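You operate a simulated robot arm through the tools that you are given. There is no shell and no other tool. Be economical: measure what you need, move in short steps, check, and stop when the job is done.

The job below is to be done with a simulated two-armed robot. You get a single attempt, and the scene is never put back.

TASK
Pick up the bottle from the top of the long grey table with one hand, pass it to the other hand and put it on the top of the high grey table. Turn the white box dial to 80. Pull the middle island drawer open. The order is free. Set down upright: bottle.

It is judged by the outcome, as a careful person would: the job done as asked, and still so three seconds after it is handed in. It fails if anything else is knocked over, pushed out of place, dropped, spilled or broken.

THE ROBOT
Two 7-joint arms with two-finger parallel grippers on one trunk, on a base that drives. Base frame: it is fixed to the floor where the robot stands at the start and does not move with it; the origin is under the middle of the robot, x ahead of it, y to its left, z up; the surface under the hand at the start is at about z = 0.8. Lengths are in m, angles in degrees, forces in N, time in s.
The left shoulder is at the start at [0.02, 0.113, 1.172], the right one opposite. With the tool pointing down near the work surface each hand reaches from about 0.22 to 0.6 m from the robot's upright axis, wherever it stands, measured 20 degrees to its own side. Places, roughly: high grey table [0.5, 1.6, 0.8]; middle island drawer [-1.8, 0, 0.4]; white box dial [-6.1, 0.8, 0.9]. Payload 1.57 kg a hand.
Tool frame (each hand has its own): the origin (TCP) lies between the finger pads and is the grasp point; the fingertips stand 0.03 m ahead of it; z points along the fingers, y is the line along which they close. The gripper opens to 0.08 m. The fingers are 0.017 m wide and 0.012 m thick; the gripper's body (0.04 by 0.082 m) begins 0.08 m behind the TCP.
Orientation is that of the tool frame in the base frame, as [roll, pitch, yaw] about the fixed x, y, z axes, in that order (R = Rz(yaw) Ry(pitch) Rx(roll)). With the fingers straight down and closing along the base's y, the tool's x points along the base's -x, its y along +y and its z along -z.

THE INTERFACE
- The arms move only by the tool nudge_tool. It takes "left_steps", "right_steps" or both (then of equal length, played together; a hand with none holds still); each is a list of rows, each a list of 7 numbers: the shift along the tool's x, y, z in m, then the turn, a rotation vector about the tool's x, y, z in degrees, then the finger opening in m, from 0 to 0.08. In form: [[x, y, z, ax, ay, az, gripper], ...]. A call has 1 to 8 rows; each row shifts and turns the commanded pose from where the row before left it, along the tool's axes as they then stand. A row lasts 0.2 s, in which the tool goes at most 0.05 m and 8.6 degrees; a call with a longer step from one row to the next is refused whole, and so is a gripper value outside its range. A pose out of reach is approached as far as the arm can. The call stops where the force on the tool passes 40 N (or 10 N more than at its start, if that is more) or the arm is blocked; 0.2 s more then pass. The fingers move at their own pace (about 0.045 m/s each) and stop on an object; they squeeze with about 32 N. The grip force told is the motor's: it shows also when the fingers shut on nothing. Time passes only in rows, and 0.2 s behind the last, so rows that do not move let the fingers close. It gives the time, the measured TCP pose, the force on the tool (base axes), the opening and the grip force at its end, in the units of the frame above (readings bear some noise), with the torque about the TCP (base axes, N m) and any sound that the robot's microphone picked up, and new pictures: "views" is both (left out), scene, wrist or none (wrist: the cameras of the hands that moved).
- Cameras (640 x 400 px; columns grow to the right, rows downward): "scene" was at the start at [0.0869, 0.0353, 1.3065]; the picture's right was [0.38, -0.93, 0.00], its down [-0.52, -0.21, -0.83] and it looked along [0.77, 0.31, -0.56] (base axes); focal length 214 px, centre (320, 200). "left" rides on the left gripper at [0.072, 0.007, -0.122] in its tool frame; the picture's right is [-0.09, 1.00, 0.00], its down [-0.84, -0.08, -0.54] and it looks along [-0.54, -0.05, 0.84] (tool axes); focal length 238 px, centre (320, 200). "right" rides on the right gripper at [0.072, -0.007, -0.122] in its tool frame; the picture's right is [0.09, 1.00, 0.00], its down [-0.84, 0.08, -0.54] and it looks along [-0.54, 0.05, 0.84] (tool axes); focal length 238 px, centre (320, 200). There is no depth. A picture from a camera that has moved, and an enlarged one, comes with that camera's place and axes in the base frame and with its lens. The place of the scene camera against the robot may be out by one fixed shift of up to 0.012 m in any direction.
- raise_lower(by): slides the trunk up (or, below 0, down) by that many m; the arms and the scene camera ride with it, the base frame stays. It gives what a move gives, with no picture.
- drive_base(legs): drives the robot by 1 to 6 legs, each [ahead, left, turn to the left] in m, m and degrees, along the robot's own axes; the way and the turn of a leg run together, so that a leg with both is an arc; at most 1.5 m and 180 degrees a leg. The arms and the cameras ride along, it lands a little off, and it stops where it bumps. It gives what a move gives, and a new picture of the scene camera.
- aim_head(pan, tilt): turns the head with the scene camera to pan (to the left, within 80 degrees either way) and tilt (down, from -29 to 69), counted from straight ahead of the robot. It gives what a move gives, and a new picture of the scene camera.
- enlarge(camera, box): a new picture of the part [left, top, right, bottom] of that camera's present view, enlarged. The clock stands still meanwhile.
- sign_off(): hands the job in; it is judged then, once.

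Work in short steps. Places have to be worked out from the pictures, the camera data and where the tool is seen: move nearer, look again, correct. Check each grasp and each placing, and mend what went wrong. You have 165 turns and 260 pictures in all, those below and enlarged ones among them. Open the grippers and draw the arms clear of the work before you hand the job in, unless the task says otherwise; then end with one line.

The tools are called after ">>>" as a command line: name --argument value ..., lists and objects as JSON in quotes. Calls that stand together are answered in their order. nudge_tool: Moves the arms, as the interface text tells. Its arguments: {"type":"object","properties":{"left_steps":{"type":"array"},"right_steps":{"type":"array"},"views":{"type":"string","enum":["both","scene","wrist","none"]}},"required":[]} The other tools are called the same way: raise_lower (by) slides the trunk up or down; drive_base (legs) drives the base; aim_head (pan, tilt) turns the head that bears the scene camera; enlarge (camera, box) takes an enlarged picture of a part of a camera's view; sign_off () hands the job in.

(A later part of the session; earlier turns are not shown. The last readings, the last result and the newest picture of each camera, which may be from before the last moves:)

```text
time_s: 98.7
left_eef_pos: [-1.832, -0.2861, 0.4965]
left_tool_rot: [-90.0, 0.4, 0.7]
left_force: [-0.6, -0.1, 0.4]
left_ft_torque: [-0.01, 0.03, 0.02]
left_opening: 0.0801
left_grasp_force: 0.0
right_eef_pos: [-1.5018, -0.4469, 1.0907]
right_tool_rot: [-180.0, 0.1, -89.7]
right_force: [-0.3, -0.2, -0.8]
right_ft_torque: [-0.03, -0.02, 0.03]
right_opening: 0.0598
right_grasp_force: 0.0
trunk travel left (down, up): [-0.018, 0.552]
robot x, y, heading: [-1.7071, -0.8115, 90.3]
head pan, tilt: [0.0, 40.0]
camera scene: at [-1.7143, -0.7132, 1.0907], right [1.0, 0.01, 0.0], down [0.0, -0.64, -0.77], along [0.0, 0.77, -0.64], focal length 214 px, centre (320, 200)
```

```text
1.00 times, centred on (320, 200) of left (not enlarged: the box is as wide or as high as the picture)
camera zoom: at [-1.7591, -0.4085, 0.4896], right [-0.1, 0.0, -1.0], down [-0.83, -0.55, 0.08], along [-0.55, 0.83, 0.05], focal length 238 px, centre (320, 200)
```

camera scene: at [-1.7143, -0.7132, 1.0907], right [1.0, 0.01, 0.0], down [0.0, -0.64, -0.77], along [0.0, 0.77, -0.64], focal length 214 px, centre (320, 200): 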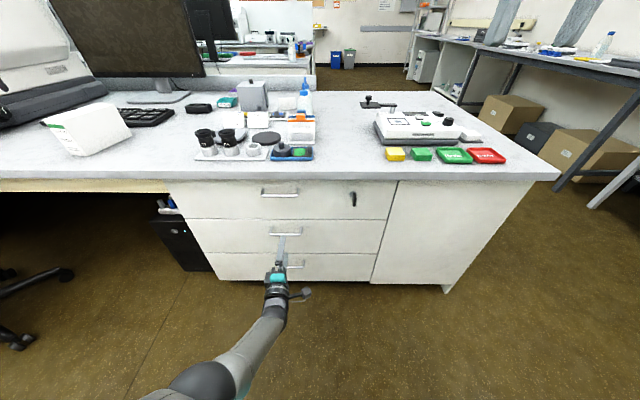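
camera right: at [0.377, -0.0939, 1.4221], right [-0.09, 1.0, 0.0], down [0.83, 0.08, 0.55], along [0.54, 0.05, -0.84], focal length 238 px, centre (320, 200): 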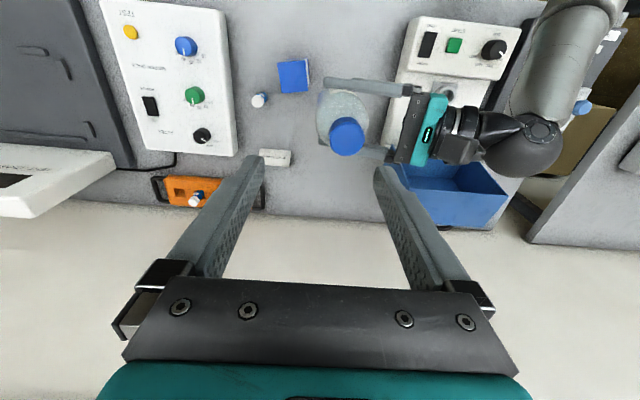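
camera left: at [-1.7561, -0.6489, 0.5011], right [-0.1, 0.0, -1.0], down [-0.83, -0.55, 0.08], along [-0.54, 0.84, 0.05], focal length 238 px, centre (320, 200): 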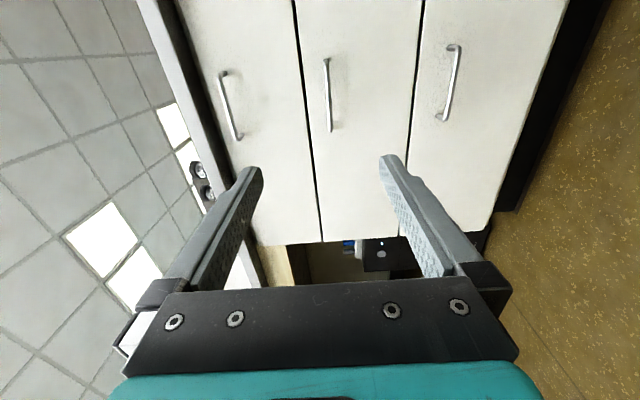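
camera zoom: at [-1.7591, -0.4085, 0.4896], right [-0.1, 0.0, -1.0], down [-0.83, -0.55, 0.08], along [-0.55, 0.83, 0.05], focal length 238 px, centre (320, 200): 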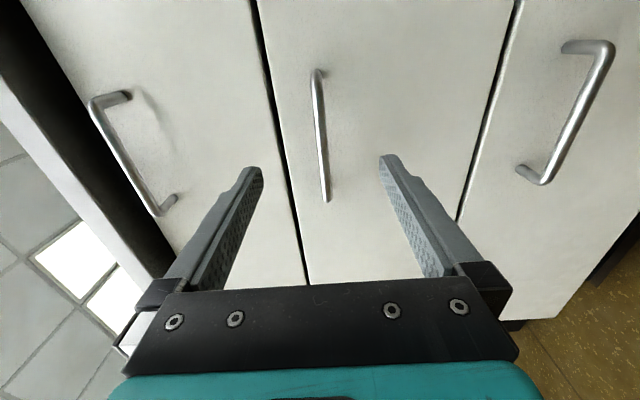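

The bar sits centred between the fingers. I advance 0.06 with the arm and then close.

>>> nudge_tool --left_steps '[[0, 0, 0.02, 0, 0, 0, 0.08], [0, 0, 0.02, 0, 0, 0, 0.08], [0, 0, 0.016, 0, 0, 0, 0.08], [0, 0, 0, 0, 0, 0, 0.04], [0, 0, 0, 0, 0, 0, 0.0], [0, 0, 0, 0, 0, 0, 0.0], [0, 0, 0, 0, 0, 0, 0.0], [0, 0, 0, 0, 0, 0, 0.0]]' --views "both"

```text
time_s: 100.5
left_eef_pos: [-1.836, -0.2498, 0.5169]
left_tool_rot: [-90.0, 0.4, 0.6]
left_force: [0.0, -0.4, -0.4]
left_ft_torque: [0.01, -0.01, -0.02]
left_opening: 0.0002
left_grasp_force: 13.6
left hand out of reach, approached as far as the arm can: row 1, 2, 3
right_eef_pos: [-1.5008, -0.447, 1.0904]
right_tool_rot: [-179.9, 0.1, -89.7]
right_force: [1.0, -0.4, 0.3]
right_ft_torque: [0.0, -0.03, 0.03]
right_opening: 0.0601
right_grasp_force: 0.1
trunk travel left (down, up): [-0.018, 0.552]
robot x, y, heading: [-1.71, -0.8091, 90.3]
head pan, tilt: [0.0, 40.0]
camera scene: at [-1.7143, -0.7132, 1.0907], right [1.0, 0.01, 0.0], down [0.0, -0.64, -0.77], along [0.0, 0.77, -0.64], focal length 214 px, centre (320, 200)
camera left: at [-1.7646, -0.3715, 0.5088], right [-0.1, 0.0, -1.0], down [-0.83, -0.55, 0.08], along [-0.55, 0.83, 0.05], focal length 238 px, centre (320, 200)
```

scene: 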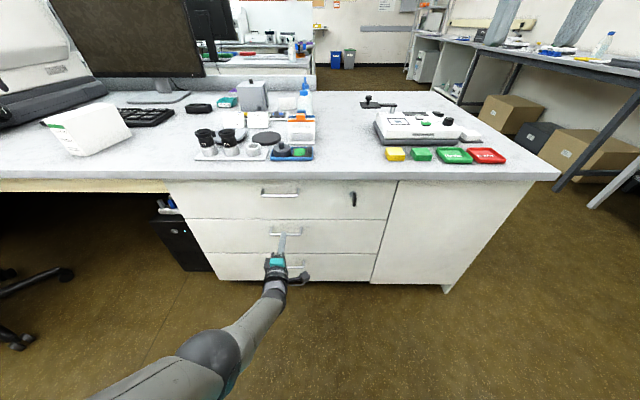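
left: 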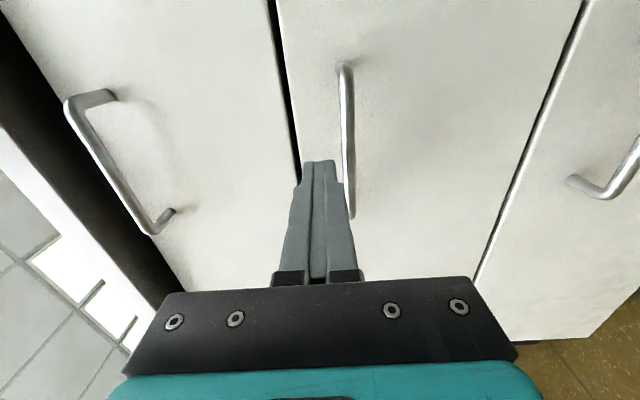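

That was out of arm reach: the hand drifted up and closed on nothing. I open, retract a bit, lower the hand, then bring the base nearer.

>>> nudge_tool --left_steps '[[0, 0, -0.02, 0, 0, 0, 0.0], [0, 0, -0.03, 0, 0, 0, 0.04], [0, 0, -0.03, 0, 0, 0, 0.08], [0, 0, -0.02, 0, 0, 0, 0.08], [0, 0, 0, 0, 0, 0, 0.08]]' --views "none"

```text
time_s: 101.7
left_eef_pos: [-1.8351, -0.3491, 0.5179]
left_tool_rot: [-90.0, 0.4, 0.6]
left_force: [0.3, 0.1, -0.5]
left_ft_torque: [0.0, -0.02, 0.01]
left_opening: 0.08
left_grasp_force: 0.0
right_eef_pos: [-1.5016, -0.4484, 1.0914]
right_tool_rot: [180.0, 0.0, -89.7]
right_force: [0.3, 0.0, 0.2]
right_ft_torque: [0.02, 0.02, -0.02]
right_opening: 0.0601
right_grasp_force: 0.0
trunk travel left (down, up): [-0.018, 0.552]
robot x, y, heading: [-1.7101, -0.8093, 90.5]
head pan, tilt: [0.0, 40.0]
```

>>> nudge_tool --left_steps '[[0.004, 0.023, 0, 0, 0, 0, 0.08], [0, 0, 0, 0, 0, 0, 0.08]]' --views "none"

>>> drive_base --legs '[[0.09, 0, 0]]'

>>> enlarge --camera "left" --box '[0, 0, 640, 400]'

```text
time_s: 102.2
left_eef_pos: [-1.8315, -0.3495, 0.4939]
left_tool_rot: [-89.9, 0.4, 0.6]
left_force: [0.0, -0.4, -0.3]
left_ft_torque: [0.03, 0.0, 0.01]
left_opening: 0.0799
left_grasp_force: 0.2
right_eef_pos: [-1.5013, -0.447, 1.0915]
right_tool_rot: [180.0, -0.1, -89.7]
right_force: [-0.2, 0.2, 0.5]
right_ft_torque: [-0.04, -0.01, 0.01]
right_opening: 0.0601
right_grasp_force: 0.1
trunk travel left (down, up): [-0.018, 0.552]
robot x, y, heading: [-1.7085, -0.8104, 90.3]
head pan, tilt: [0.0, 40.0]
```

```text
time_s: 103.3
left_eef_pos: [-1.8311, -0.2608, 0.4942]
left_tool_rot: [-90.0, 0.4, 0.5]
left_force: [0.3, -0.5, 0.1]
left_ft_torque: [0.03, 0.01, 0.01]
left_opening: 0.0801
left_grasp_force: 0.1
right_eef_pos: [-1.5011, -0.3582, 1.0916]
right_tool_rot: [-180.0, 0.1, -89.8]
right_force: [-0.1, -0.4, 0.2]
right_ft_torque: [-0.01, 0.01, -0.01]
right_opening: 0.0601
right_grasp_force: 0.0
trunk travel left (down, up): [-0.018, 0.552]
robot x, y, heading: [-1.7128, -0.7207, 90.1]
head pan, tilt: [0.0, 40.0]
camera scene: at [-1.7146, -0.6239, 1.0907], right [1.0, 0.0, 0.0], down [0.0, -0.64, -0.77], along [0.0, 0.77, -0.64], focal length 214 px, centre (320, 200)
```

scene: 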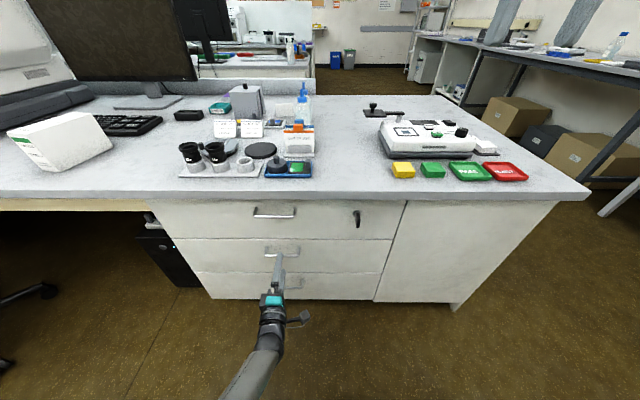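

```text
1.00 times, centred on (320, 200) of left (not enlarged: the box is as wide or as high as the picture)
camera zoom: at [-1.7596, -0.3828, 0.487], right [-0.1, 0.0, -1.0], down [-0.83, -0.55, 0.08], along [-0.55, 0.84, 0.05], focal length 238 px, centre (320, 200)
```

zoom: 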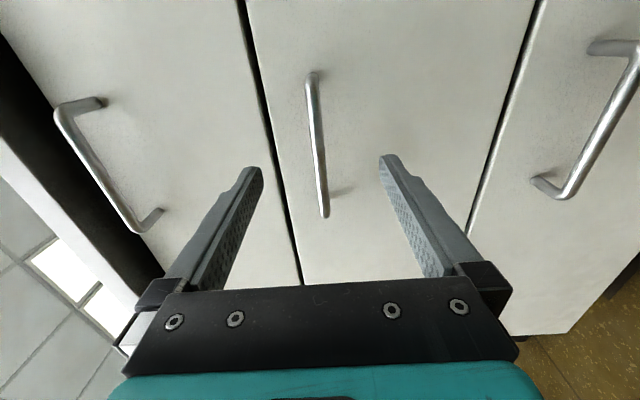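

The bar appears about 0.055 ahead of the TCP. I advance 0.045, then close.

>>> nudge_tool --left_steps '[[0, 0, 0.02, 0, 0, 0, 0.08], [0, 0, 0.015, 0, 0, 0, 0.08], [0, 0, 0.01, 0, 0, 0, 0.08], [0, 0, 0, 0, 0, 0, 0.06]]' --views "wrist"

```text
time_s: 104.3
left_eef_pos: [-1.8316, -0.2165, 0.4952]
left_tool_rot: [-90.1, 0.3, 0.5]
left_force: [0.8, 0.6, -0.4]
left_ft_torque: [-0.01, 0.0, 0.0]
left_opening: 0.06
left_grasp_force: 0.0
right_eef_pos: [-1.5004, -0.3586, 1.0921]
right_tool_rot: [180.0, 0.0, -89.8]
right_force: [-0.1, 0.3, -0.1]
right_ft_torque: [0.01, 0.01, 0.01]
right_opening: 0.0603
right_grasp_force: 0.1
trunk travel left (down, up): [-0.018, 0.552]
robot x, y, heading: [-1.7114, -0.7173, 90.2]
head pan, tilt: [0.0, 40.0]
camera left: at [-1.7599, -0.3382, 0.4869], right [-0.1, 0.0, -1.0], down [-0.83, -0.55, 0.08], along [-0.55, 0.84, 0.05], focal length 238 px, centre (320, 200)
```

left: 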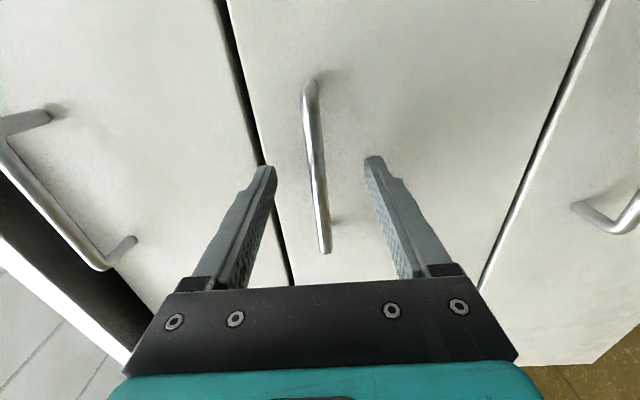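

The bar is now about 1 cm ahead of the TCP, well within the finger pads. Close.

>>> nudge_tool --left_steps '[[0, 0, 0.004, 0, 0, 0, 0.04], [0, 0, 0, 0, 0, 0, 0.02], [0, 0, 0, 0, 0, 0, 0.0], [0, 0, 0, 0, 0, 0, 0.0], [0, 0, 0, 0, 0, 0, 0.0]]' --views "wrist"

```text
time_s: 105.5
left_eef_pos: [-1.8304, -0.2116, 0.4953]
left_tool_rot: [-89.9, 0.3, 0.5]
left_force: [-0.4, -2.1, 3.2]
left_ft_torque: [0.01, -0.23, -0.06]
left_opening: 0.0097
left_grasp_force: 28.1
right_eef_pos: [-1.5002, -0.3586, 1.0912]
right_tool_rot: [-180.0, 0.0, -89.7]
right_force: [0.1, 0.3, -0.8]
right_ft_torque: [0.01, 0.02, 0.01]
right_opening: 0.0598
right_grasp_force: 0.0
trunk travel left (down, up): [-0.018, 0.552]
robot x, y, heading: [-1.7056, -0.7202, 90.3]
head pan, tilt: [0.0, 40.0]
camera left: at [-1.7594, -0.3343, 0.4876], right [-0.1, 0.0, -1.0], down [-0.83, -0.55, 0.08], along [-0.55, 0.84, 0.05], focal length 238 px, centre (320, 200)
```

left: 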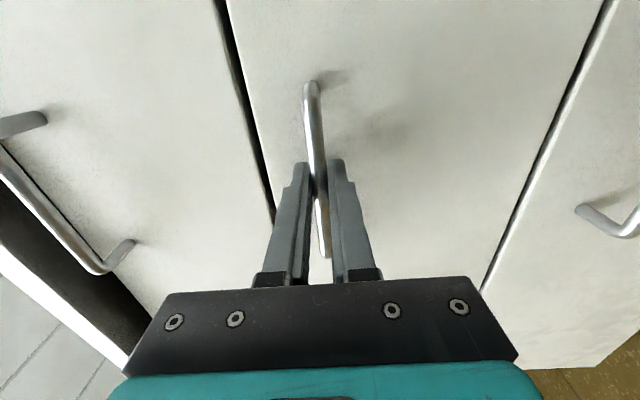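

The bar is gripped (0.0097 m, 28 N). I pull a first stretch with the arm.

>>> nudge_tool --left_steps '[[0, 0, -0.01, 0, 0, 0, 0.0], [0, 0, -0.01, 0, 0, 0, 0.0], [0, 0, -0.015, 0, 0, 0, 0.0], [0, 0, -0.015, 0, 0, 0, 0.0], [0, 0, 0, 0, 0, 0, 0.0]]' --views "both"

```text
time_s: 106.8
left_eef_pos: [-1.8306, -0.2606, 0.4946]
left_tool_rot: [-89.8, 0.4, 0.6]
left_force: [0.4, -1.7, 8.6]
left_ft_torque: [0.04, -0.19, -0.03]
left_opening: 0.0099
left_grasp_force: 28.1
right_eef_pos: [-1.5011, -0.3587, 1.0921]
right_tool_rot: [-179.9, 0.1, -89.7]
right_force: [0.0, -0.5, -1.2]
right_ft_torque: [0.01, 0.02, 0.0]
right_opening: 0.0602
right_grasp_force: 0.0
trunk travel left (down, up): [-0.018, 0.552]
robot x, y, heading: [-1.7076, -0.722, 90.2]
head pan, tilt: [0.0, 40.0]
camera scene: at [-1.7145, -0.6245, 1.0909], right [1.0, 0.0, 0.0], down [0.0, -0.64, -0.77], along [0.0, 0.77, -0.64], focal length 214 px, centre (320, 200)
camera left: at [-1.7596, -0.3835, 0.4872], right [-0.1, 0.0, -1.0], down [-0.83, -0.55, 0.08], along [-0.55, 0.84, 0.06], focal length 238 px, centre (320, 200)
```

scene: 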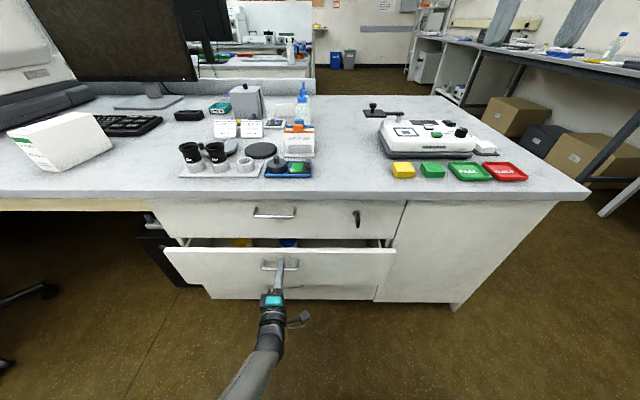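
left: 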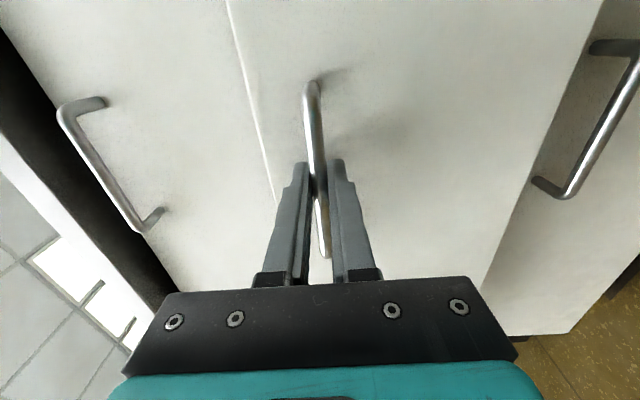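

The drawer slides out. I pull further by driving back 0.2.

>>> drive_base --legs '[[-0.2, 0, 0]]'

```text
time_s: 108.3
left_eef_pos: [-1.8324, -0.4619, 0.4944]
left_tool_rot: [-89.8, 0.4, 0.7]
left_force: [-8.1, -0.1, 12.8]
left_ft_torque: [-0.04, -0.2, -0.31]
left_opening: 0.0099
left_grasp_force: 27.5
right_eef_pos: [-1.5011, -0.5599, 1.0913]
right_tool_rot: [180.0, -0.1, -89.7]
right_force: [-0.1, -0.3, 0.5]
right_ft_torque: [0.01, -0.02, 0.01]
right_opening: 0.0604
right_grasp_force: 0.1
trunk travel left (down, up): [-0.018, 0.552]
robot x, y, heading: [-1.7121, -0.9208, 90.2]
head pan, tilt: [0.0, 40.0]
camera scene: at [-1.7141, -0.8253, 1.0908], right [1.0, 0.0, 0.0], down [0.0, -0.64, -0.77], along [0.0, 0.77, -0.64], focal length 214 px, centre (320, 200)
```

scene: 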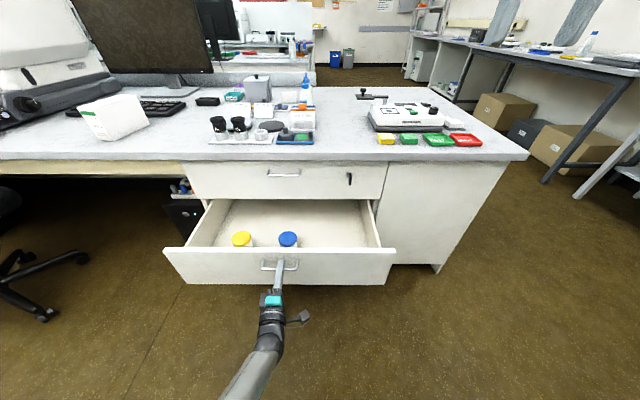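

It is open about 0.25. I pull a bit further with the arm, with the force guard watching for the end stop.

>>> nudge_tool --left_steps '[[0, 0, -0.015, 0, 0, 0, 0.0], [0, 0, -0.015, 0, 0, 0, 0.0], [0, 0, -0.015, 0, 0, 0, 0.0], [0, 0, -0.015, 0, 0, 0, 0.0], [0, 0, 0, 0, 0, 0, 0.0]]' --views "scene"

```text
time_s: 109.5
left_eef_pos: [-1.8316, -0.5219, 0.4954]
left_tool_rot: [-89.7, 0.3, 0.8]
left_force: [-8.4, -1.5, 5.3]
left_ft_torque: [0.02, -0.2, 0.41]
left_opening: 0.0094
left_grasp_force: 28.0
right_eef_pos: [-1.4999, -0.5595, 1.0918]
right_tool_rot: [-180.0, 0.1, -89.8]
right_force: [-0.5, -0.4, -0.2]
right_ft_torque: [0.03, -0.02, 0.0]
right_opening: 0.0598
right_grasp_force: 0.2
trunk travel left (down, up): [-0.018, 0.552]
robot x, y, heading: [-1.7094, -0.9183, 90.4]
head pan, tilt: [0.0, 40.0]
camera scene: at [-1.7142, -0.825, 1.0908], right [1.0, 0.0, 0.0], down [0.0, -0.64, -0.77], along [0.0, 0.77, -0.64], focal length 214 px, centre (320, 200)
```

scene: 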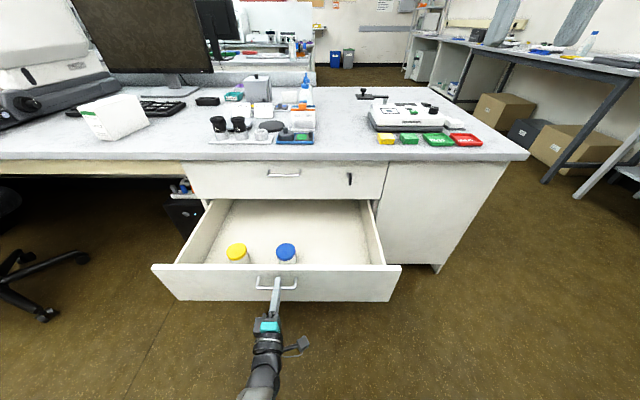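

The drawer is well open, about 0.31, and its contents are standing. I release and draw back.

>>> nudge_tool --left_steps '[[0, 0, 0, 0, 0, 0, 0.03], [0, 0, 0, 0, 0, 0, 0.07], [0, 0, 0, 0, 0, 0, 0.07], [0, 0, -0.02, 0, 0, 0, 0.07], [0, 0, -0.03, 0, 0, 0, 0.07], [0, 0, -0.03, 0, 0, 0, 0.07]]' --views "none"

>>> drive_base --legs '[[-0.35, 0, 0]]'

```text
time_s: 111.0
left_eef_pos: [-1.8308, -0.6018, 0.4935]
left_tool_rot: [-89.8, 0.2, 0.6]
left_force: [0.3, 0.1, -0.7]
left_ft_torque: [-0.02, 0.0, 0.0]
left_opening: 0.0701
left_grasp_force: 0.1
right_eef_pos: [-1.4998, -0.5601, 1.0918]
right_tool_rot: [179.9, 0.1, -89.8]
right_force: [0.6, 0.3, 0.7]
right_ft_torque: [-0.03, 0.0, 0.02]
right_opening: 0.0602
right_grasp_force: 0.0
trunk travel left (down, up): [-0.018, 0.552]
robot x, y, heading: [-1.7061, -0.9259, 90.2]
head pan, tilt: [0.0, 40.0]
```

```text
time_s: 113.2
left_eef_pos: [-1.8293, -0.9432, 0.4933]
left_tool_rot: [-89.8, 0.4, 0.5]
left_force: [1.1, 1.0, 0.7]
left_ft_torque: [0.0, 0.0, 0.01]
left_opening: 0.0703
left_grasp_force: 0.1
right_eef_pos: [-1.4988, -0.9042, 1.0908]
right_tool_rot: [180.0, 0.0, -89.9]
right_force: [-0.3, 0.1, -0.1]
right_ft_torque: [0.02, -0.01, 0.0]
right_opening: 0.0601
right_grasp_force: 0.1
trunk travel left (down, up): [-0.018, 0.552]
robot x, y, heading: [-1.7082, -1.2651, 90.1]
head pan, tilt: [0.0, 40.0]
camera scene: at [-1.7128, -1.1688, 1.0907], right [1.0, 0.0, 0.0], down [0.0, -0.64, -0.77], along [0.0, 0.77, -0.64], focal length 214 px, centre (320, 200)
```

scene: 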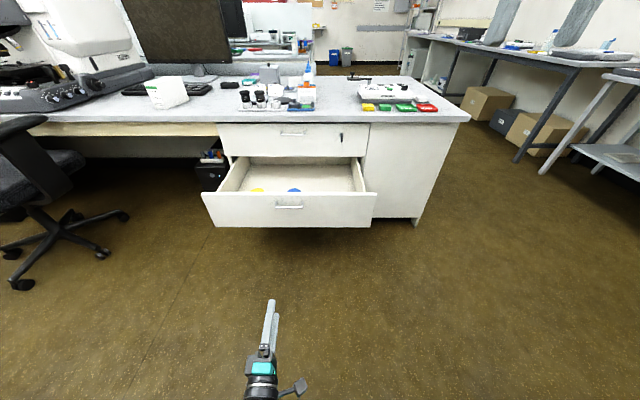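

The drawer stays open. Next is the dial at the far bench. I raise the trunk and drive back around the island into the wide aisle at y≈1.15.

>>> raise_lower --by 0.25

>>> drive_base --legs '[[0, 0, 90], [-1.2, 0, 0], [0, -1.2, 0], [0, -1.2, 0], [1.2, 0, 0], [1.2, 0, 0]]'

>>> aim_head --pan 0 --tilt 20

```text
time_s: 115.8
left_eef_pos: [-1.8302, -0.9452, 0.7433]
left_tool_rot: [-89.7, 0.3, 0.5]
left_force: [0.0, 0.1, -0.3]
left_ft_torque: [0.02, 0.01, -0.01]
left_opening: 0.07
left_grasp_force: 0.2
right_eef_pos: [-1.4993, -0.9037, 1.341]
right_tool_rot: [-180.0, 0.0, -90.0]
right_force: [-0.3, 0.2, 1.3]
right_ft_torque: [0.01, 0.03, -0.01]
right_opening: 0.0601
right_grasp_force: 0.0
trunk travel left (down, up): [-0.268, 0.302]
robot x, y, heading: [-1.7048, -1.265, 90.1]
head pan, tilt: [0.0, 40.0]
```

```text
time_s: 148.6
left_eef_pos: [-3.1946, 1.1197, 0.7433]
left_tool_rot: [-89.8, 0.4, 87.5]
left_force: [0.5, 0.2, -0.5]
left_ft_torque: [0.05, -0.01, -0.02]
left_opening: 0.0704
left_grasp_force: 0.1
right_eef_pos: [-3.2202, 1.4524, 1.3419]
right_tool_rot: [-180.0, 0.0, -2.9]
right_force: [0.0, 0.3, 0.4]
right_ft_torque: [-0.02, -0.03, -0.04]
right_opening: 0.0599
right_grasp_force: 0.1
trunk travel left (down, up): [-0.268, 0.302]
robot x, y, heading: [-2.8681, 1.2267, 177.0]
head pan, tilt: [0.0, 40.0]
camera scene: at [-2.969, 1.2319, 1.3407], right [0.05, 1.0, 0.0], down [0.64, -0.03, -0.77], along [-0.76, 0.04, -0.64], focal length 214 px, centre (320, 200)
```

scene: 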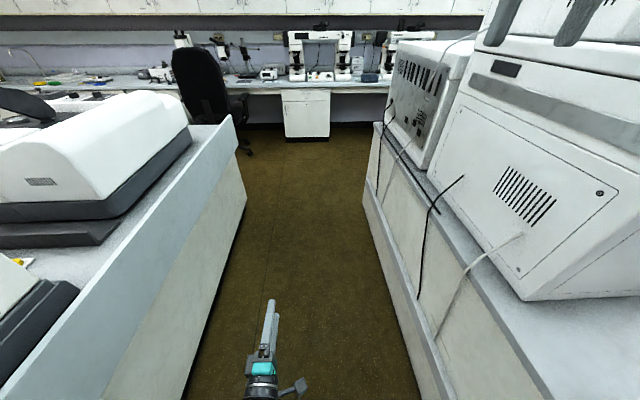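

```text
time_s: 149.4
left_eef_pos: [-3.1961, 1.1203, 0.7423]
left_tool_rot: [-90.0, 0.4, 87.6]
left_force: [0.4, 0.2, -0.8]
left_ft_torque: [0.01, 0.0, -0.03]
left_opening: 0.0699
left_grasp_force: 0.0
right_eef_pos: [-3.2191, 1.4525, 1.3424]
right_tool_rot: [-179.9, 0.0, -3.0]
right_force: [-0.5, 0.1, 0.4]
right_ft_torque: [-0.02, 0.01, 0.01]
right_opening: 0.0599
right_grasp_force: 0.0
trunk travel left (down, up): [-0.268, 0.302]
robot x, y, heading: [-2.871, 1.2246, 177.3]
head pan, tilt: [0.0, 20.0]
camera scene: at [-2.977, 1.2323, 1.3721], right [0.05, 1.0, 0.0], down [0.34, -0.02, -0.94], along [-0.94, 0.05, -0.34], focal length 214 px, centre (320, 200)
```

scene: 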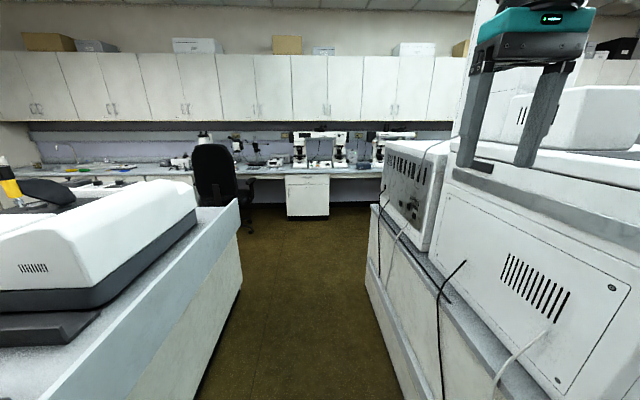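

Zoom in where the dial should be, around pixel (275, 160).

>>> enlarge --camera "scene" --box '[220, 120, 360, 210]'

```text
4.44 times, centred on (290, 165) of scene
camera zoom: at [-2.977, 1.2323, 1.3721], right [0.05, 1.0, 0.0], down [0.34, -0.02, -0.94], along [-0.94, 0.05, -0.34], focal length 953 px, centre (453, 356)
```

zoom: 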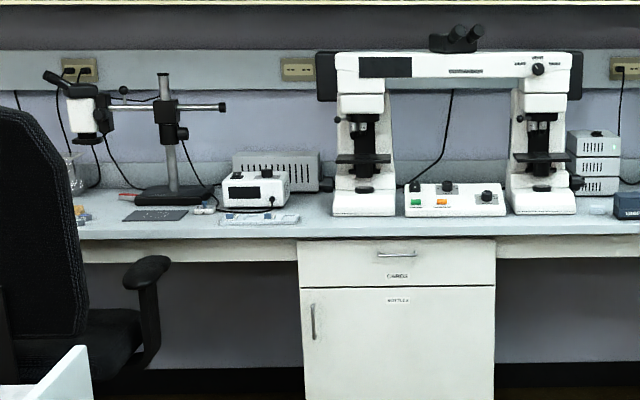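

The white box with the dial is on the far bench near y≈0.8, just right of the microscope stand. I straighten the heading and drive down the aisle.

>>> drive_base --legs '[[0, 0, 2.8], [1.1, 0, 0], [1.0, 0, 0]]'

>>> aim_head --pan 15 --tilt 30

```text
time_s: 160.1
left_eef_pos: [-5.2553, 1.0917, 0.7431]
left_tool_rot: [-89.8, 0.4, 91.2]
left_force: [0.8, -0.1, -0.9]
left_ft_torque: [0.03, -0.02, 0.0]
left_opening: 0.0699
left_grasp_force: 0.1
right_eef_pos: [-5.3012, 1.4207, 1.3404]
right_tool_rot: [-180.0, 0.0, 0.8]
right_force: [0.5, 0.6, -0.1]
right_ft_torque: [0.05, -0.04, 0.02]
right_opening: 0.0598
right_grasp_force: 0.1
trunk travel left (down, up): [-0.268, 0.302]
robot x, y, heading: [-4.9351, 1.2189, -179.1]
head pan, tilt: [0.0, 20.0]
camera scene: at [-5.0444, 1.2178, 1.3721], right [-0.02, 1.0, 0.0], down [0.34, 0.01, -0.94], along [-0.94, -0.01, -0.34], focal length 214 px, centre (320, 200)
```

scene: 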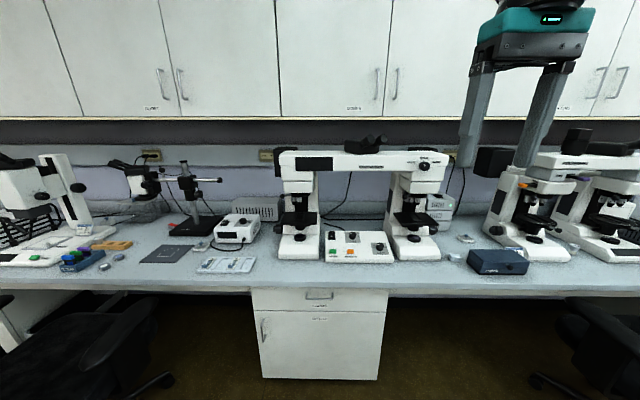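

```text
time_s: 160.9
left_eef_pos: [-5.2557, 1.0905, 0.7433]
left_tool_rot: [-89.8, 0.5, 91.3]
left_force: [-0.7, -0.2, 0.8]
left_ft_torque: [0.0, 0.02, -0.01]
left_opening: 0.0699
left_grasp_force: 0.0
right_eef_pos: [-5.301, 1.4216, 1.3398]
right_tool_rot: [-180.0, -0.1, 0.8]
right_force: [-0.3, 0.5, 0.3]
right_ft_torque: [0.01, -0.01, 0.01]
right_opening: 0.0598
right_grasp_force: 0.0
trunk travel left (down, up): [-0.268, 0.302]
robot x, y, heading: [-4.9367, 1.2177, -179.2]
head pan, tilt: [15.0, 30.0]
camera scene: at [-5.0381, 1.1946, 1.3561], right [-0.27, 0.96, 0.0], down [0.48, 0.14, -0.87], along [-0.83, -0.24, -0.5], focal length 214 px, centre (320, 200)
```

scene: 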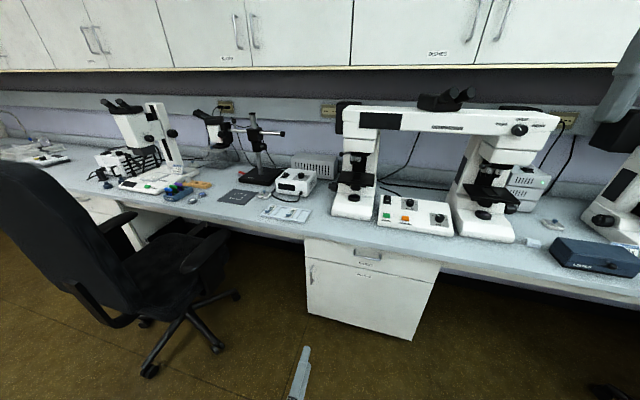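

>>> enlarge --camera "scene" --box '[250, 145, 350, 235]'

>>> enlarge --camera "scene" --box '[365, 180, 465, 250]'

```text
4.44 times, centred on (300, 190) of scene
camera zoom: at [-5.0381, 1.1946, 1.3561], right [-0.27, 0.96, 0.0], down [0.48, 0.14, -0.87], along [-0.83, -0.24, -0.5], focal length 953 px, centre (409, 244)
```

zoom: 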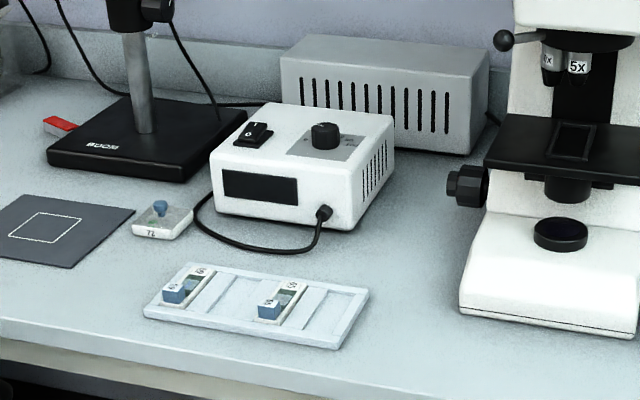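

```text
5.71 times, centred on (415, 215) of scene
camera zoom: at [-5.0381, 1.1946, 1.3561], right [-0.27, 0.96, 0.0], down [0.48, 0.14, -0.87], along [-0.83, -0.24, -0.5], focal length 1226 px, centre (-223, 114)
```

zoom: 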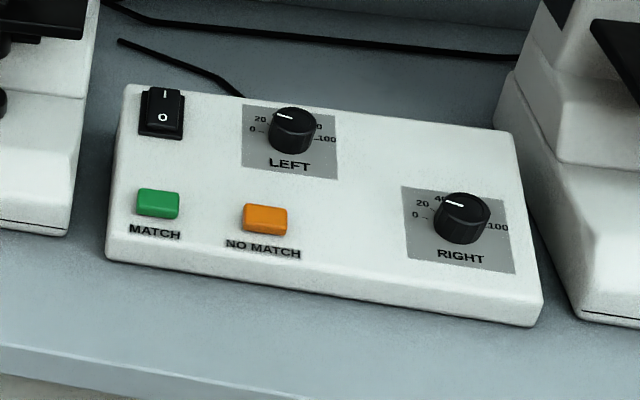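

The single dial on top of this white box is at about [-6.06, 0.79, 0.88]. The chair is on its left, so I'll use the left hand. I raise that hand and turn it back to pointing down.

>>> nudge_tool --left_steps '[[0, -0.045, 0, 0, 0, 0, 0.06], [0, -0.045, 0, 0, 0, 0, 0.06], [0, -0.045, 0, 0, 0, 0, 0.06], [0, -0.045, 0, 0, 0, 0, 0.06], [0, -0.045, 0, 0, 0, 0, 0.06], [0, -0.045, 0, 0, 0, 0, 0.06], [0, -0.045, 0, 0, 0, 0, 0.06], [0, -0.045, 0, 0, 0, 0, 0.06]]' --views "none"

>>> nudge_tool --left_steps '[[0, 0, 0, -8.5, 0, 0, 0.06], [0, 0, 0, -8.5, 0, 0, 0.06], [0, 0, 0, -8.5, 0, 0, 0.06], [0, 0, 0, -8.5, 0, 0, 0.06], [0, 0, 0, -8.5, 0, 0, 0.06], [0, 0, 0, -8.5, 0, 0, 0.06], [0, 0, 0, -8.5, 0, 0, 0.06], [0, 0, 0, -8.5, 0, 0, 0.06]]' --views "none"

>>> nudge_tool --left_steps '[[0, 0, 0, -8.5, 0, 0, 0.06], [0, 0, 0, -8.5, 0, 0, 0.06], [0, 0, 0, -5, 0, 0, 0.06]]' --views "both"

```text
time_s: 162.4
left_eef_pos: [-5.2497, 1.1048, 0.99]
left_tool_rot: [-92.6, 10.1, 83.5]
left_force: [-0.1, -0.4, -0.8]
left_ft_torque: [-0.02, -0.01, 0.01]
left_opening: 0.0599
left_grasp_force: 0.0
left hand out of reach, approached as far as the arm can: row 7
right_eef_pos: [-5.3014, 1.4216, 1.3415]
right_tool_rot: [179.9, 0.0, 0.8]
right_force: [1.0, 0.3, -0.3]
right_ft_torque: [0.01, -0.01, 0.0]
right_opening: 0.0602
right_grasp_force: 0.0
trunk travel left (down, up): [-0.268, 0.302]
robot x, y, heading: [-4.9349, 1.2183, -179.0]
head pan, tilt: [15.0, 30.0]
stopped in row 7 (left hand): the arm was blocked; the commanded pose is now the measured one
```

```text
time_s: 162.9
left_eef_pos: [-5.242, 1.1164, 0.9526]
left_tool_rot: [-107.0, 19.4, 73.2]
left_force: [0.4, -0.4, -0.1]
left_ft_torque: [-0.04, 0.01, 0.01]
left_opening: 0.0599
left_grasp_force: 0.0
left hand out of reach, approached as far as the arm can: row 1, 2
right_eef_pos: [-5.301, 1.4207, 1.341]
right_tool_rot: [-180.0, 0.0, 0.8]
right_force: [-0.4, -0.3, -0.9]
right_ft_torque: [0.01, 0.0, 0.01]
right_opening: 0.0598
right_grasp_force: 0.1
trunk travel left (down, up): [-0.268, 0.302]
robot x, y, heading: [-4.9373, 1.2159, -178.9]
head pan, tilt: [15.0, 30.0]
stopped in row 2 (left hand): the arm was blocked; the commanded pose is now the measured one
```

```text
time_s: 163.5
left_eef_pos: [-5.235, 1.1038, 0.9108]
left_tool_rot: [-124.4, 28.6, 63.7]
left_force: [-0.8, -0.2, 0.2]
left_ft_torque: [0.01, 0.01, 0.0]
left_opening: 0.0601
left_grasp_force: 0.0
left hand out of reach, approached as far as the arm can: row 1, 2
right_eef_pos: [-5.3017, 1.4205, 1.3413]
right_tool_rot: [179.9, -0.1, 0.7]
right_force: [0.3, 0.1, 0.8]
right_ft_torque: [-0.01, -0.01, 0.02]
right_opening: 0.0599
right_grasp_force: 0.2
trunk travel left (down, up): [-0.268, 0.302]
robot x, y, heading: [-4.9364, 1.2157, -179.1]
head pan, tilt: [15.0, 30.0]
stopped in row 2 (left hand): the arm was blocked; the commanded pose is now the measured one
camera scene: at [-5.038, 1.1944, 1.3561], right [-0.27, 0.96, 0.0], down [0.48, 0.14, -0.87], along [-0.83, -0.24, -0.5], focal length 214 px, centre (320, 200)
camera left: at [-5.1005, 1.1408, 0.9323], right [0.29, -0.68, -0.68], down [0.11, -0.68, 0.73], along [-0.95, -0.29, -0.12], focal length 238 px, centre (320, 200)
```

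scene: 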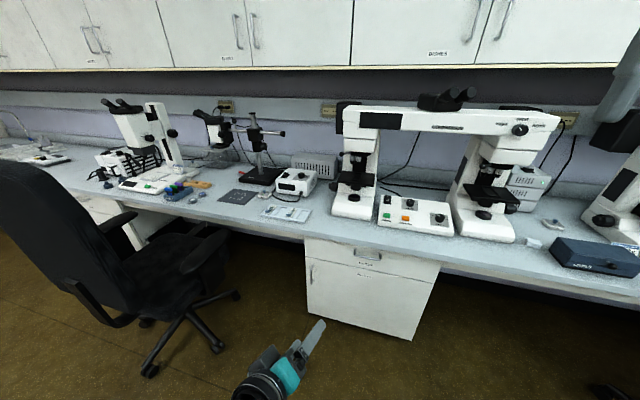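
left: 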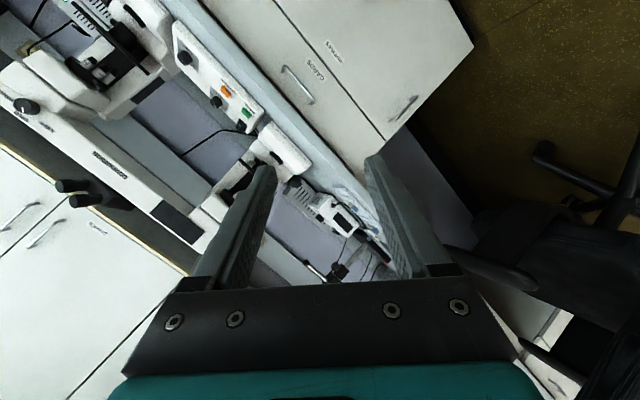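

The arm got folded too close to the body. I first move the hand forward 0.2, which gives it room.

>>> nudge_tool --left_steps '[[-0.028, -0.0144, 0.028, 0, 0, 0, 0.06], [-0.028, -0.0144, 0.028, 0, 0, 0, 0.06], [-0.028, -0.0144, 0.028, 0, 0, 0, 0.06], [-0.028, -0.0144, 0.028, 0, 0, 0, 0.06], [-0.028, -0.0144, 0.028, 0, 0, 0, 0.06], [0, 0, 0, 0, 0, 0, 0.06]]' --views "scene"

```text
time_s: 164.1
left_eef_pos: [-5.2202, 1.0896, 0.8525]
left_tool_rot: [-138.3, 22.1, 56.8]
left_force: [-1.3, -0.4, 0.0]
left_ft_torque: [0.01, -0.01, 0.0]
left_opening: 0.0602
left_grasp_force: 0.1
right_eef_pos: [-5.3004, 1.421, 1.3408]
right_tool_rot: [179.9, 0.0, 0.8]
right_force: [-0.6, 0.0, 0.2]
right_ft_torque: [0.03, -0.04, 0.03]
right_opening: 0.0599
right_grasp_force: 0.2
trunk travel left (down, up): [-0.268, 0.302]
robot x, y, heading: [-4.9365, 1.2158, -179.1]
head pan, tilt: [15.0, 30.0]
stopped in row 2 (left hand): the arm was blocked; the commanded pose is now the measured one
camera scene: at [-5.0382, 1.1944, 1.3561], right [-0.27, 0.96, 0.0], down [0.48, 0.14, -0.87], along [-0.83, -0.24, -0.5], focal length 214 px, centre (320, 200)
```

scene: 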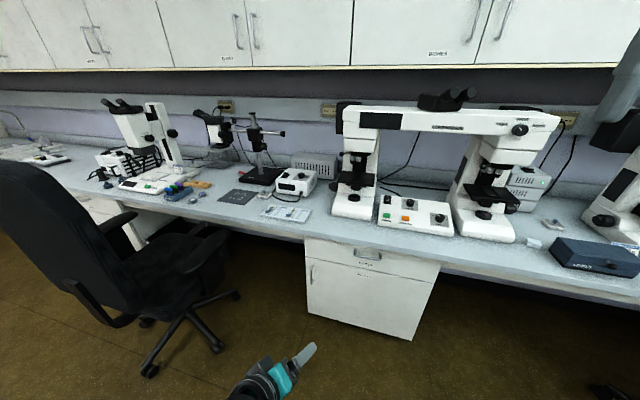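

The measured pose is drifting, so I let the arm settle with a still row and check.

>>> nudge_tool --left_steps '[[0, 0, 0, 0, 0, 0, 0.06], [0, 0, 0, 0, 0, 0, 0.06], [0, 0, 0, 0, 0, 0, 0.06]]' --views "none"

>>> aim_head --pan 50 --tilt 60

```text
time_s: 164.8
left_eef_pos: [-5.2196, 1.0895, 0.8535]
left_tool_rot: [-138.3, 22.2, 56.9]
left_force: [-0.3, 0.3, 0.0]
left_ft_torque: [0.01, 0.05, -0.01]
left_opening: 0.0603
left_grasp_force: 0.0
right_eef_pos: [-5.302, 1.4214, 1.3399]
right_tool_rot: [-180.0, 0.0, 0.9]
right_force: [-0.2, -0.2, -0.9]
right_ft_torque: [0.0, 0.0, 0.0]
right_opening: 0.0597
right_grasp_force: 0.1
trunk travel left (down, up): [-0.268, 0.302]
robot x, y, heading: [-4.9404, 1.2151, -179.1]
head pan, tilt: [15.0, 30.0]
```

```text
time_s: 165.9
left_eef_pos: [-5.2196, 1.0903, 0.8531]
left_tool_rot: [-138.3, 22.2, 56.9]
left_force: [0.3, -0.4, 0.1]
left_ft_torque: [0.02, -0.01, 0.01]
left_opening: 0.06
left_grasp_force: 0.1
right_eef_pos: [-5.3003, 1.4211, 1.3414]
right_tool_rot: [-180.0, 0.0, 0.8]
right_force: [-0.4, -1.0, 0.4]
right_ft_torque: [-0.04, 0.01, 0.03]
right_opening: 0.06
right_grasp_force: 0.1
trunk travel left (down, up): [-0.268, 0.302]
robot x, y, heading: [-4.9342, 1.2178, -179.0]
head pan, tilt: [50.0, 60.0]
camera scene: at [-4.9932, 1.1675, 1.314], right [-0.78, 0.63, 0.0], down [0.55, 0.67, -0.5], along [-0.32, -0.39, -0.87], focal length 214 px, centre (320, 200)
```

scene: 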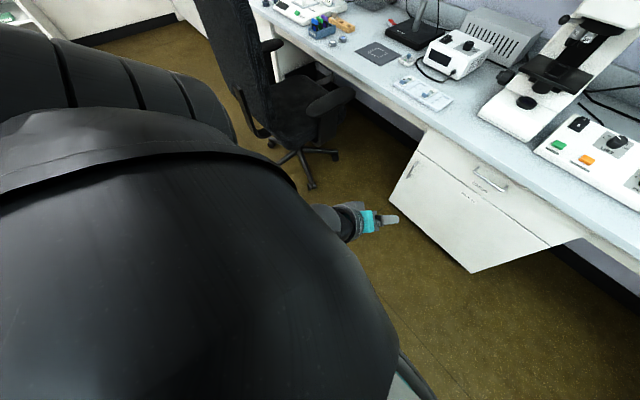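

>>> nudge_tool --left_steps '[[-0.008, -0.0025, 0.0137, 0, 0, 0, 0.06], [-0.008, -0.0025, 0.0137, 0, 0, 0, 0.06], [-0.008, -0.0025, 0.0137, 0, 0, 0, 0.06], [-0.008, -0.0025, 0.0137, 0, 0, 0, 0.06], [-0.016, -0.005, 0.0275, 0, 0, 0, 0.06], [-0.016, -0.005, 0.0275, 0, 0, 0, 0.06], [-0.016, -0.005, 0.0275, 0, 0, 0, 0.06]]' --views "none"

```text
time_s: 166.7
left_eef_pos: [-5.1946, 1.0867, 0.797]
left_tool_rot: [-145.7, 16.7, 54.1]
left_force: [0.3, 0.3, 0.1]
left_ft_torque: [0.01, -0.03, -0.02]
left_opening: 0.06
left_grasp_force: 0.1
right_eef_pos: [-5.3003, 1.421, 1.34]
right_tool_rot: [179.9, 0.0, 1.0]
right_force: [0.3, -0.2, -0.2]
right_ft_torque: [0.02, 0.0, 0.0]
right_opening: 0.0601
right_grasp_force: 0.0
trunk travel left (down, up): [-0.268, 0.302]
robot x, y, heading: [-4.9385, 1.2161, -178.9]
head pan, tilt: [50.0, 60.0]
stopped in row 3 (left hand): the arm was blocked; the commanded pose is now the measured one
```

The arm seems to be near an awkward branch. I rotate back toward the forward-pointing posture that worked, then extend before turning it down.

>>> nudge_tool --left_steps '[[0, 0, 0.005, 6.05, -3.1, -4.0, 0.06], [0, 0, 0.005, 6.05, -3.1, -4.0, 0.06], [0, 0, 0.005, 6.05, -3.1, -4.0, 0.06], [0, 0, 0.005, 6.05, -3.1, -4.0, 0.06], [0, 0, 0.005, 6.05, -3.1, -4.0, 0.06], [0, 0, 0.005, 6.05, -3.1, -4.0, 0.06], [0, 0, 0.005, 6.05, -3.1, -4.0, 0.06], [0, 0, 0.005, 6.05, -3.1, -4.0, 0.06]]' --views "none"

```text
time_s: 168.5
left_eef_pos: [-5.2301, 1.091, 0.7787]
left_tool_rot: [-89.9, -0.2, 90.2]
left_force: [0.7, -0.4, 0.3]
left_ft_torque: [-0.03, 0.03, 0.02]
left_opening: 0.0599
left_grasp_force: 0.1
right_eef_pos: [-5.3007, 1.4202, 1.3412]
right_tool_rot: [179.9, 0.0, 0.8]
right_force: [-0.5, -0.2, -0.4]
right_ft_torque: [-0.01, -0.01, -0.03]
right_opening: 0.0604
right_grasp_force: 0.0
trunk travel left (down, up): [-0.268, 0.302]
robot x, y, heading: [-4.9386, 1.2163, -179.3]
head pan, tilt: [50.0, 60.0]
```

Recovered. Now extend forward 0.18 and up 0.15, then tilt down.

>>> nudge_tool --left_steps '[[0, 0, 0.045, 0, 0, 0, 0.06], [0, 0, 0.045, 0, 0, 0, 0.06], [0, 0, 0.045, 0, 0, 0, 0.06], [0, 0, 0.045, 0, 0, 0, 0.06], [0, -0.045, 0, 0, 0, 0, 0.06], [0, -0.045, 0, 0, 0, 0, 0.06], [0, -0.045, 0, 0, 0, 0, 0.06], [0, -0.045, 0, 0, 0, 0, 0.06]]' --views "none"

>>> nudge_tool --left_steps '[[0, 0, 0, -8.5, 0, 0, 0.06], [0, 0, 0, -8.5, 0, 0, 0.06], [0, 0, 0, -8.5, 0, 0, 0.06], [0, 0, 0, -8.5, 0, 0, 0.06], [0, 0, 0, -8.5, 0, 0, 0.06], [0, 0, 0, -8.5, 0, 0, 0.06], [0, 0, 0, -8.5, 0, 0, 0.06], [0, 0, 0, -8.5, 0, 0, 0.06]]' --views "none"

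>>> aim_head --pan 15 --tilt 35

```text
time_s: 170.4
left_eef_pos: [-5.4049, 1.0588, 0.9446]
left_tool_rot: [-91.0, 10.2, 88.3]
left_force: [-0.4, 0.2, 0.3]
left_ft_torque: [0.02, 0.0, 0.03]
left_opening: 0.06
left_grasp_force: 0.1
right_eef_pos: [-5.3006, 1.4215, 1.3412]
right_tool_rot: [179.9, 0.0, 0.9]
right_force: [-1.0, 0.5, 0.4]
right_ft_torque: [0.0, 0.01, 0.0]
right_opening: 0.06
right_grasp_force: 0.1
trunk travel left (down, up): [-0.268, 0.302]
robot x, y, heading: [-4.9355, 1.216, -179.3]
head pan, tilt: [50.0, 60.0]
stopped in row 8 (left hand): the arm was blocked; the commanded pose is now the measured one
```

```text
time_s: 170.9
left_eef_pos: [-5.3993, 1.0139, 0.9341]
left_tool_rot: [-104.4, 22.2, 85.9]
left_force: [-0.2, 0.1, 0.5]
left_ft_torque: [0.03, -0.02, -0.02]
left_opening: 0.06
left_grasp_force: 0.1
right_eef_pos: [-5.3001, 1.4213, 1.3411]
right_tool_rot: [179.9, 0.0, 0.9]
right_force: [0.3, 0.0, 0.6]
right_ft_torque: [-0.08, 0.02, -0.02]
right_opening: 0.0603
right_grasp_force: 0.1
trunk travel left (down, up): [-0.268, 0.302]
robot x, y, heading: [-4.9367, 1.2176, -179.2]
head pan, tilt: [50.0, 60.0]
stopped in row 2 (left hand): the arm was blocked; the commanded pose is now the measured one
```

```text
time_s: 171.9
left_eef_pos: [-5.3995, 1.0139, 0.9347]
left_tool_rot: [-104.5, 22.2, 86.0]
left_force: [0.4, 0.0, 0.8]
left_ft_torque: [0.01, 0.02, -0.04]
left_opening: 0.0599
left_grasp_force: 0.0
right_eef_pos: [-5.3008, 1.4202, 1.3422]
right_tool_rot: [179.9, 0.0, 0.9]
right_force: [-0.3, 0.0, -0.3]
right_ft_torque: [-0.01, 0.0, -0.01]
right_opening: 0.0601
right_grasp_force: 0.1
trunk travel left (down, up): [-0.268, 0.302]
robot x, y, heading: [-4.9376, 1.2163, -179.1]
head pan, tilt: [15.0, 35.0]
camera scene: at [-5.0357, 1.1948, 1.3482], right [-0.27, 0.96, 0.0], down [0.55, 0.16, -0.82], along [-0.79, -0.22, -0.57], focal length 214 px, centre (320, 200)
```

scene: 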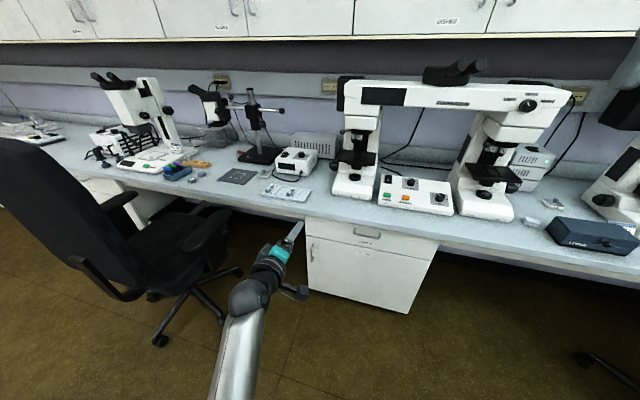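

The tilt is stopped by a wrist limit here. I go to where the tilt worked before (0.51 ahead, 0.17 left, a bit lower) and square the hand again first.

>>> nudge_tool --left_steps '[[0.01, 0.003, 0.014, 3.4, -0.3, -5.65, 0.06], [0.01, 0.003, 0.014, 3.4, -0.3, -5.65, 0.06], [0.01, 0.003, 0.014, 3.4, -0.3, -5.65, 0.06], [0.01, 0.003, 0.014, 3.4, -0.3, -5.65, 0.06], [0, 0, 0, 0, 0, 0, 0.06]]' --views "none"

>>> nudge_tool --left_steps '[[0, 0, 0, -4, 0, 0, 0.06], [0, 0, 0, -4, 0, 0, 0.06], [0, 0, 0, -4, 0, 0, 0.06], [0, 0, 0, -4, 0, 0, 0.06], [0, 0, 0, -4, 0, 0, 0.06]]' --views "none"

```text
time_s: 173.1
left_eef_pos: [-5.4501, 1.0486, 0.9065]
left_tool_rot: [-89.8, -0.1, 89.9]
left_force: [-0.1, 0.7, 0.0]
left_ft_torque: [-0.04, 0.04, 0.01]
left_opening: 0.0598
left_grasp_force: 0.1
right_eef_pos: [-5.3013, 1.4209, 1.3421]
right_tool_rot: [179.8, 0.1, 0.9]
right_force: [-0.6, 0.0, 0.1]
right_ft_torque: [-0.01, 0.02, 0.03]
right_opening: 0.0598
right_grasp_force: 0.1
trunk travel left (down, up): [-0.268, 0.302]
robot x, y, heading: [-4.9362, 1.2154, -179.5]
head pan, tilt: [15.0, 35.0]
```

```text
time_s: 174.0
left_eef_pos: [-5.4446, 0.9938, 0.8981]
left_tool_rot: [-104.7, 9.8, 90.1]
left_force: [0.1, 0.4, 0.0]
left_ft_torque: [-0.01, 0.01, 0.0]
left_opening: 0.0598
left_grasp_force: 0.1
right_eef_pos: [-5.3006, 1.4212, 1.3408]
right_tool_rot: [179.9, 0.0, 0.9]
right_force: [-0.4, -0.1, -0.1]
right_ft_torque: [0.02, 0.01, 0.02]
right_opening: 0.0601
right_grasp_force: 0.1
trunk travel left (down, up): [-0.268, 0.302]
robot x, y, heading: [-4.9364, 1.2179, -179.0]
head pan, tilt: [15.0, 35.0]
stopped in row 4 (left hand): the arm was blocked; the commanded pose is now the measured one
```

The limit persists on this branch. I try another route: roll the hand about its own axis first (camera down), then pitch down from there.

>>> nudge_tool --left_steps '[[0.015, 0, 0.01, 7.2, 0, -5, 0.06], [0.015, 0, 0.01, 7.2, 0, -5, 0.06], [0, 0, 0, 0, 0, 8.5, 0.06], [0, 0, 0, 0, 0, 8.5, 0.06], [0, 0, 0, 0, 0, 8.5, 0.06], [0, 0, 0, 0, 0, 8.5, 0.06], [0, 0, 0, 0, 0, 8.5, 0.06], [0, 0, 0, 0, 0, 8.5, 0.06]]' --views "none"

>>> nudge_tool --left_steps '[[0, 0, 0, 0, 0, 8.5, 0.06], [0, 0, 0, 0, 0, 8.5, 0.06], [0, 0, 0, 0, 0, 8.5, 0.06], [0, 0, 0, 0, 0, 8.5, 0.06], [0, 0, 0, 0, 0, 5, 0.06]]' --views "scene"

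```text
refused: row 1 steps farther than a row can; nothing moved
```

```text
time_s: 175.2
left_eef_pos: [-5.4437, 0.9929, 0.8977]
left_tool_rot: [-111.6, 47.1, 76.4]
left_force: [1.1, 1.0, 0.1]
left_ft_torque: [0.0, 0.01, 0.0]
left_opening: 0.0603
left_grasp_force: 0.1
right_eef_pos: [-5.3012, 1.4213, 1.3422]
right_tool_rot: [179.9, 0.1, 0.9]
right_force: [0.0, 0.1, 1.0]
right_ft_torque: [-0.01, 0.02, -0.01]
right_opening: 0.0602
right_grasp_force: 0.1
trunk travel left (down, up): [-0.268, 0.302]
robot x, y, heading: [-4.9371, 1.2168, -179.1]
head pan, tilt: [15.0, 35.0]
camera scene: at [-5.0357, 1.1948, 1.3483], right [-0.27, 0.96, 0.0], down [0.55, 0.16, -0.82], along [-0.79, -0.22, -0.57], focal length 214 px, centre (320, 200)
```

scene: 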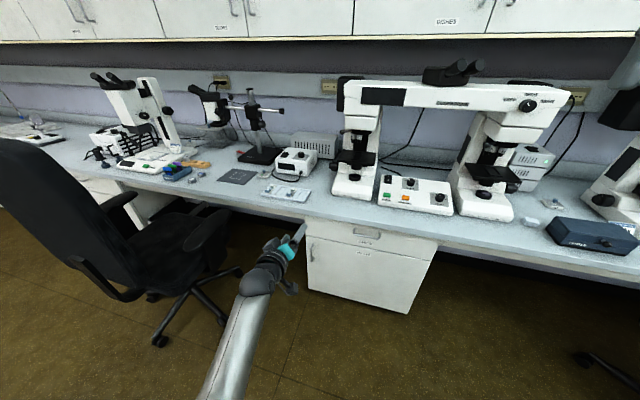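

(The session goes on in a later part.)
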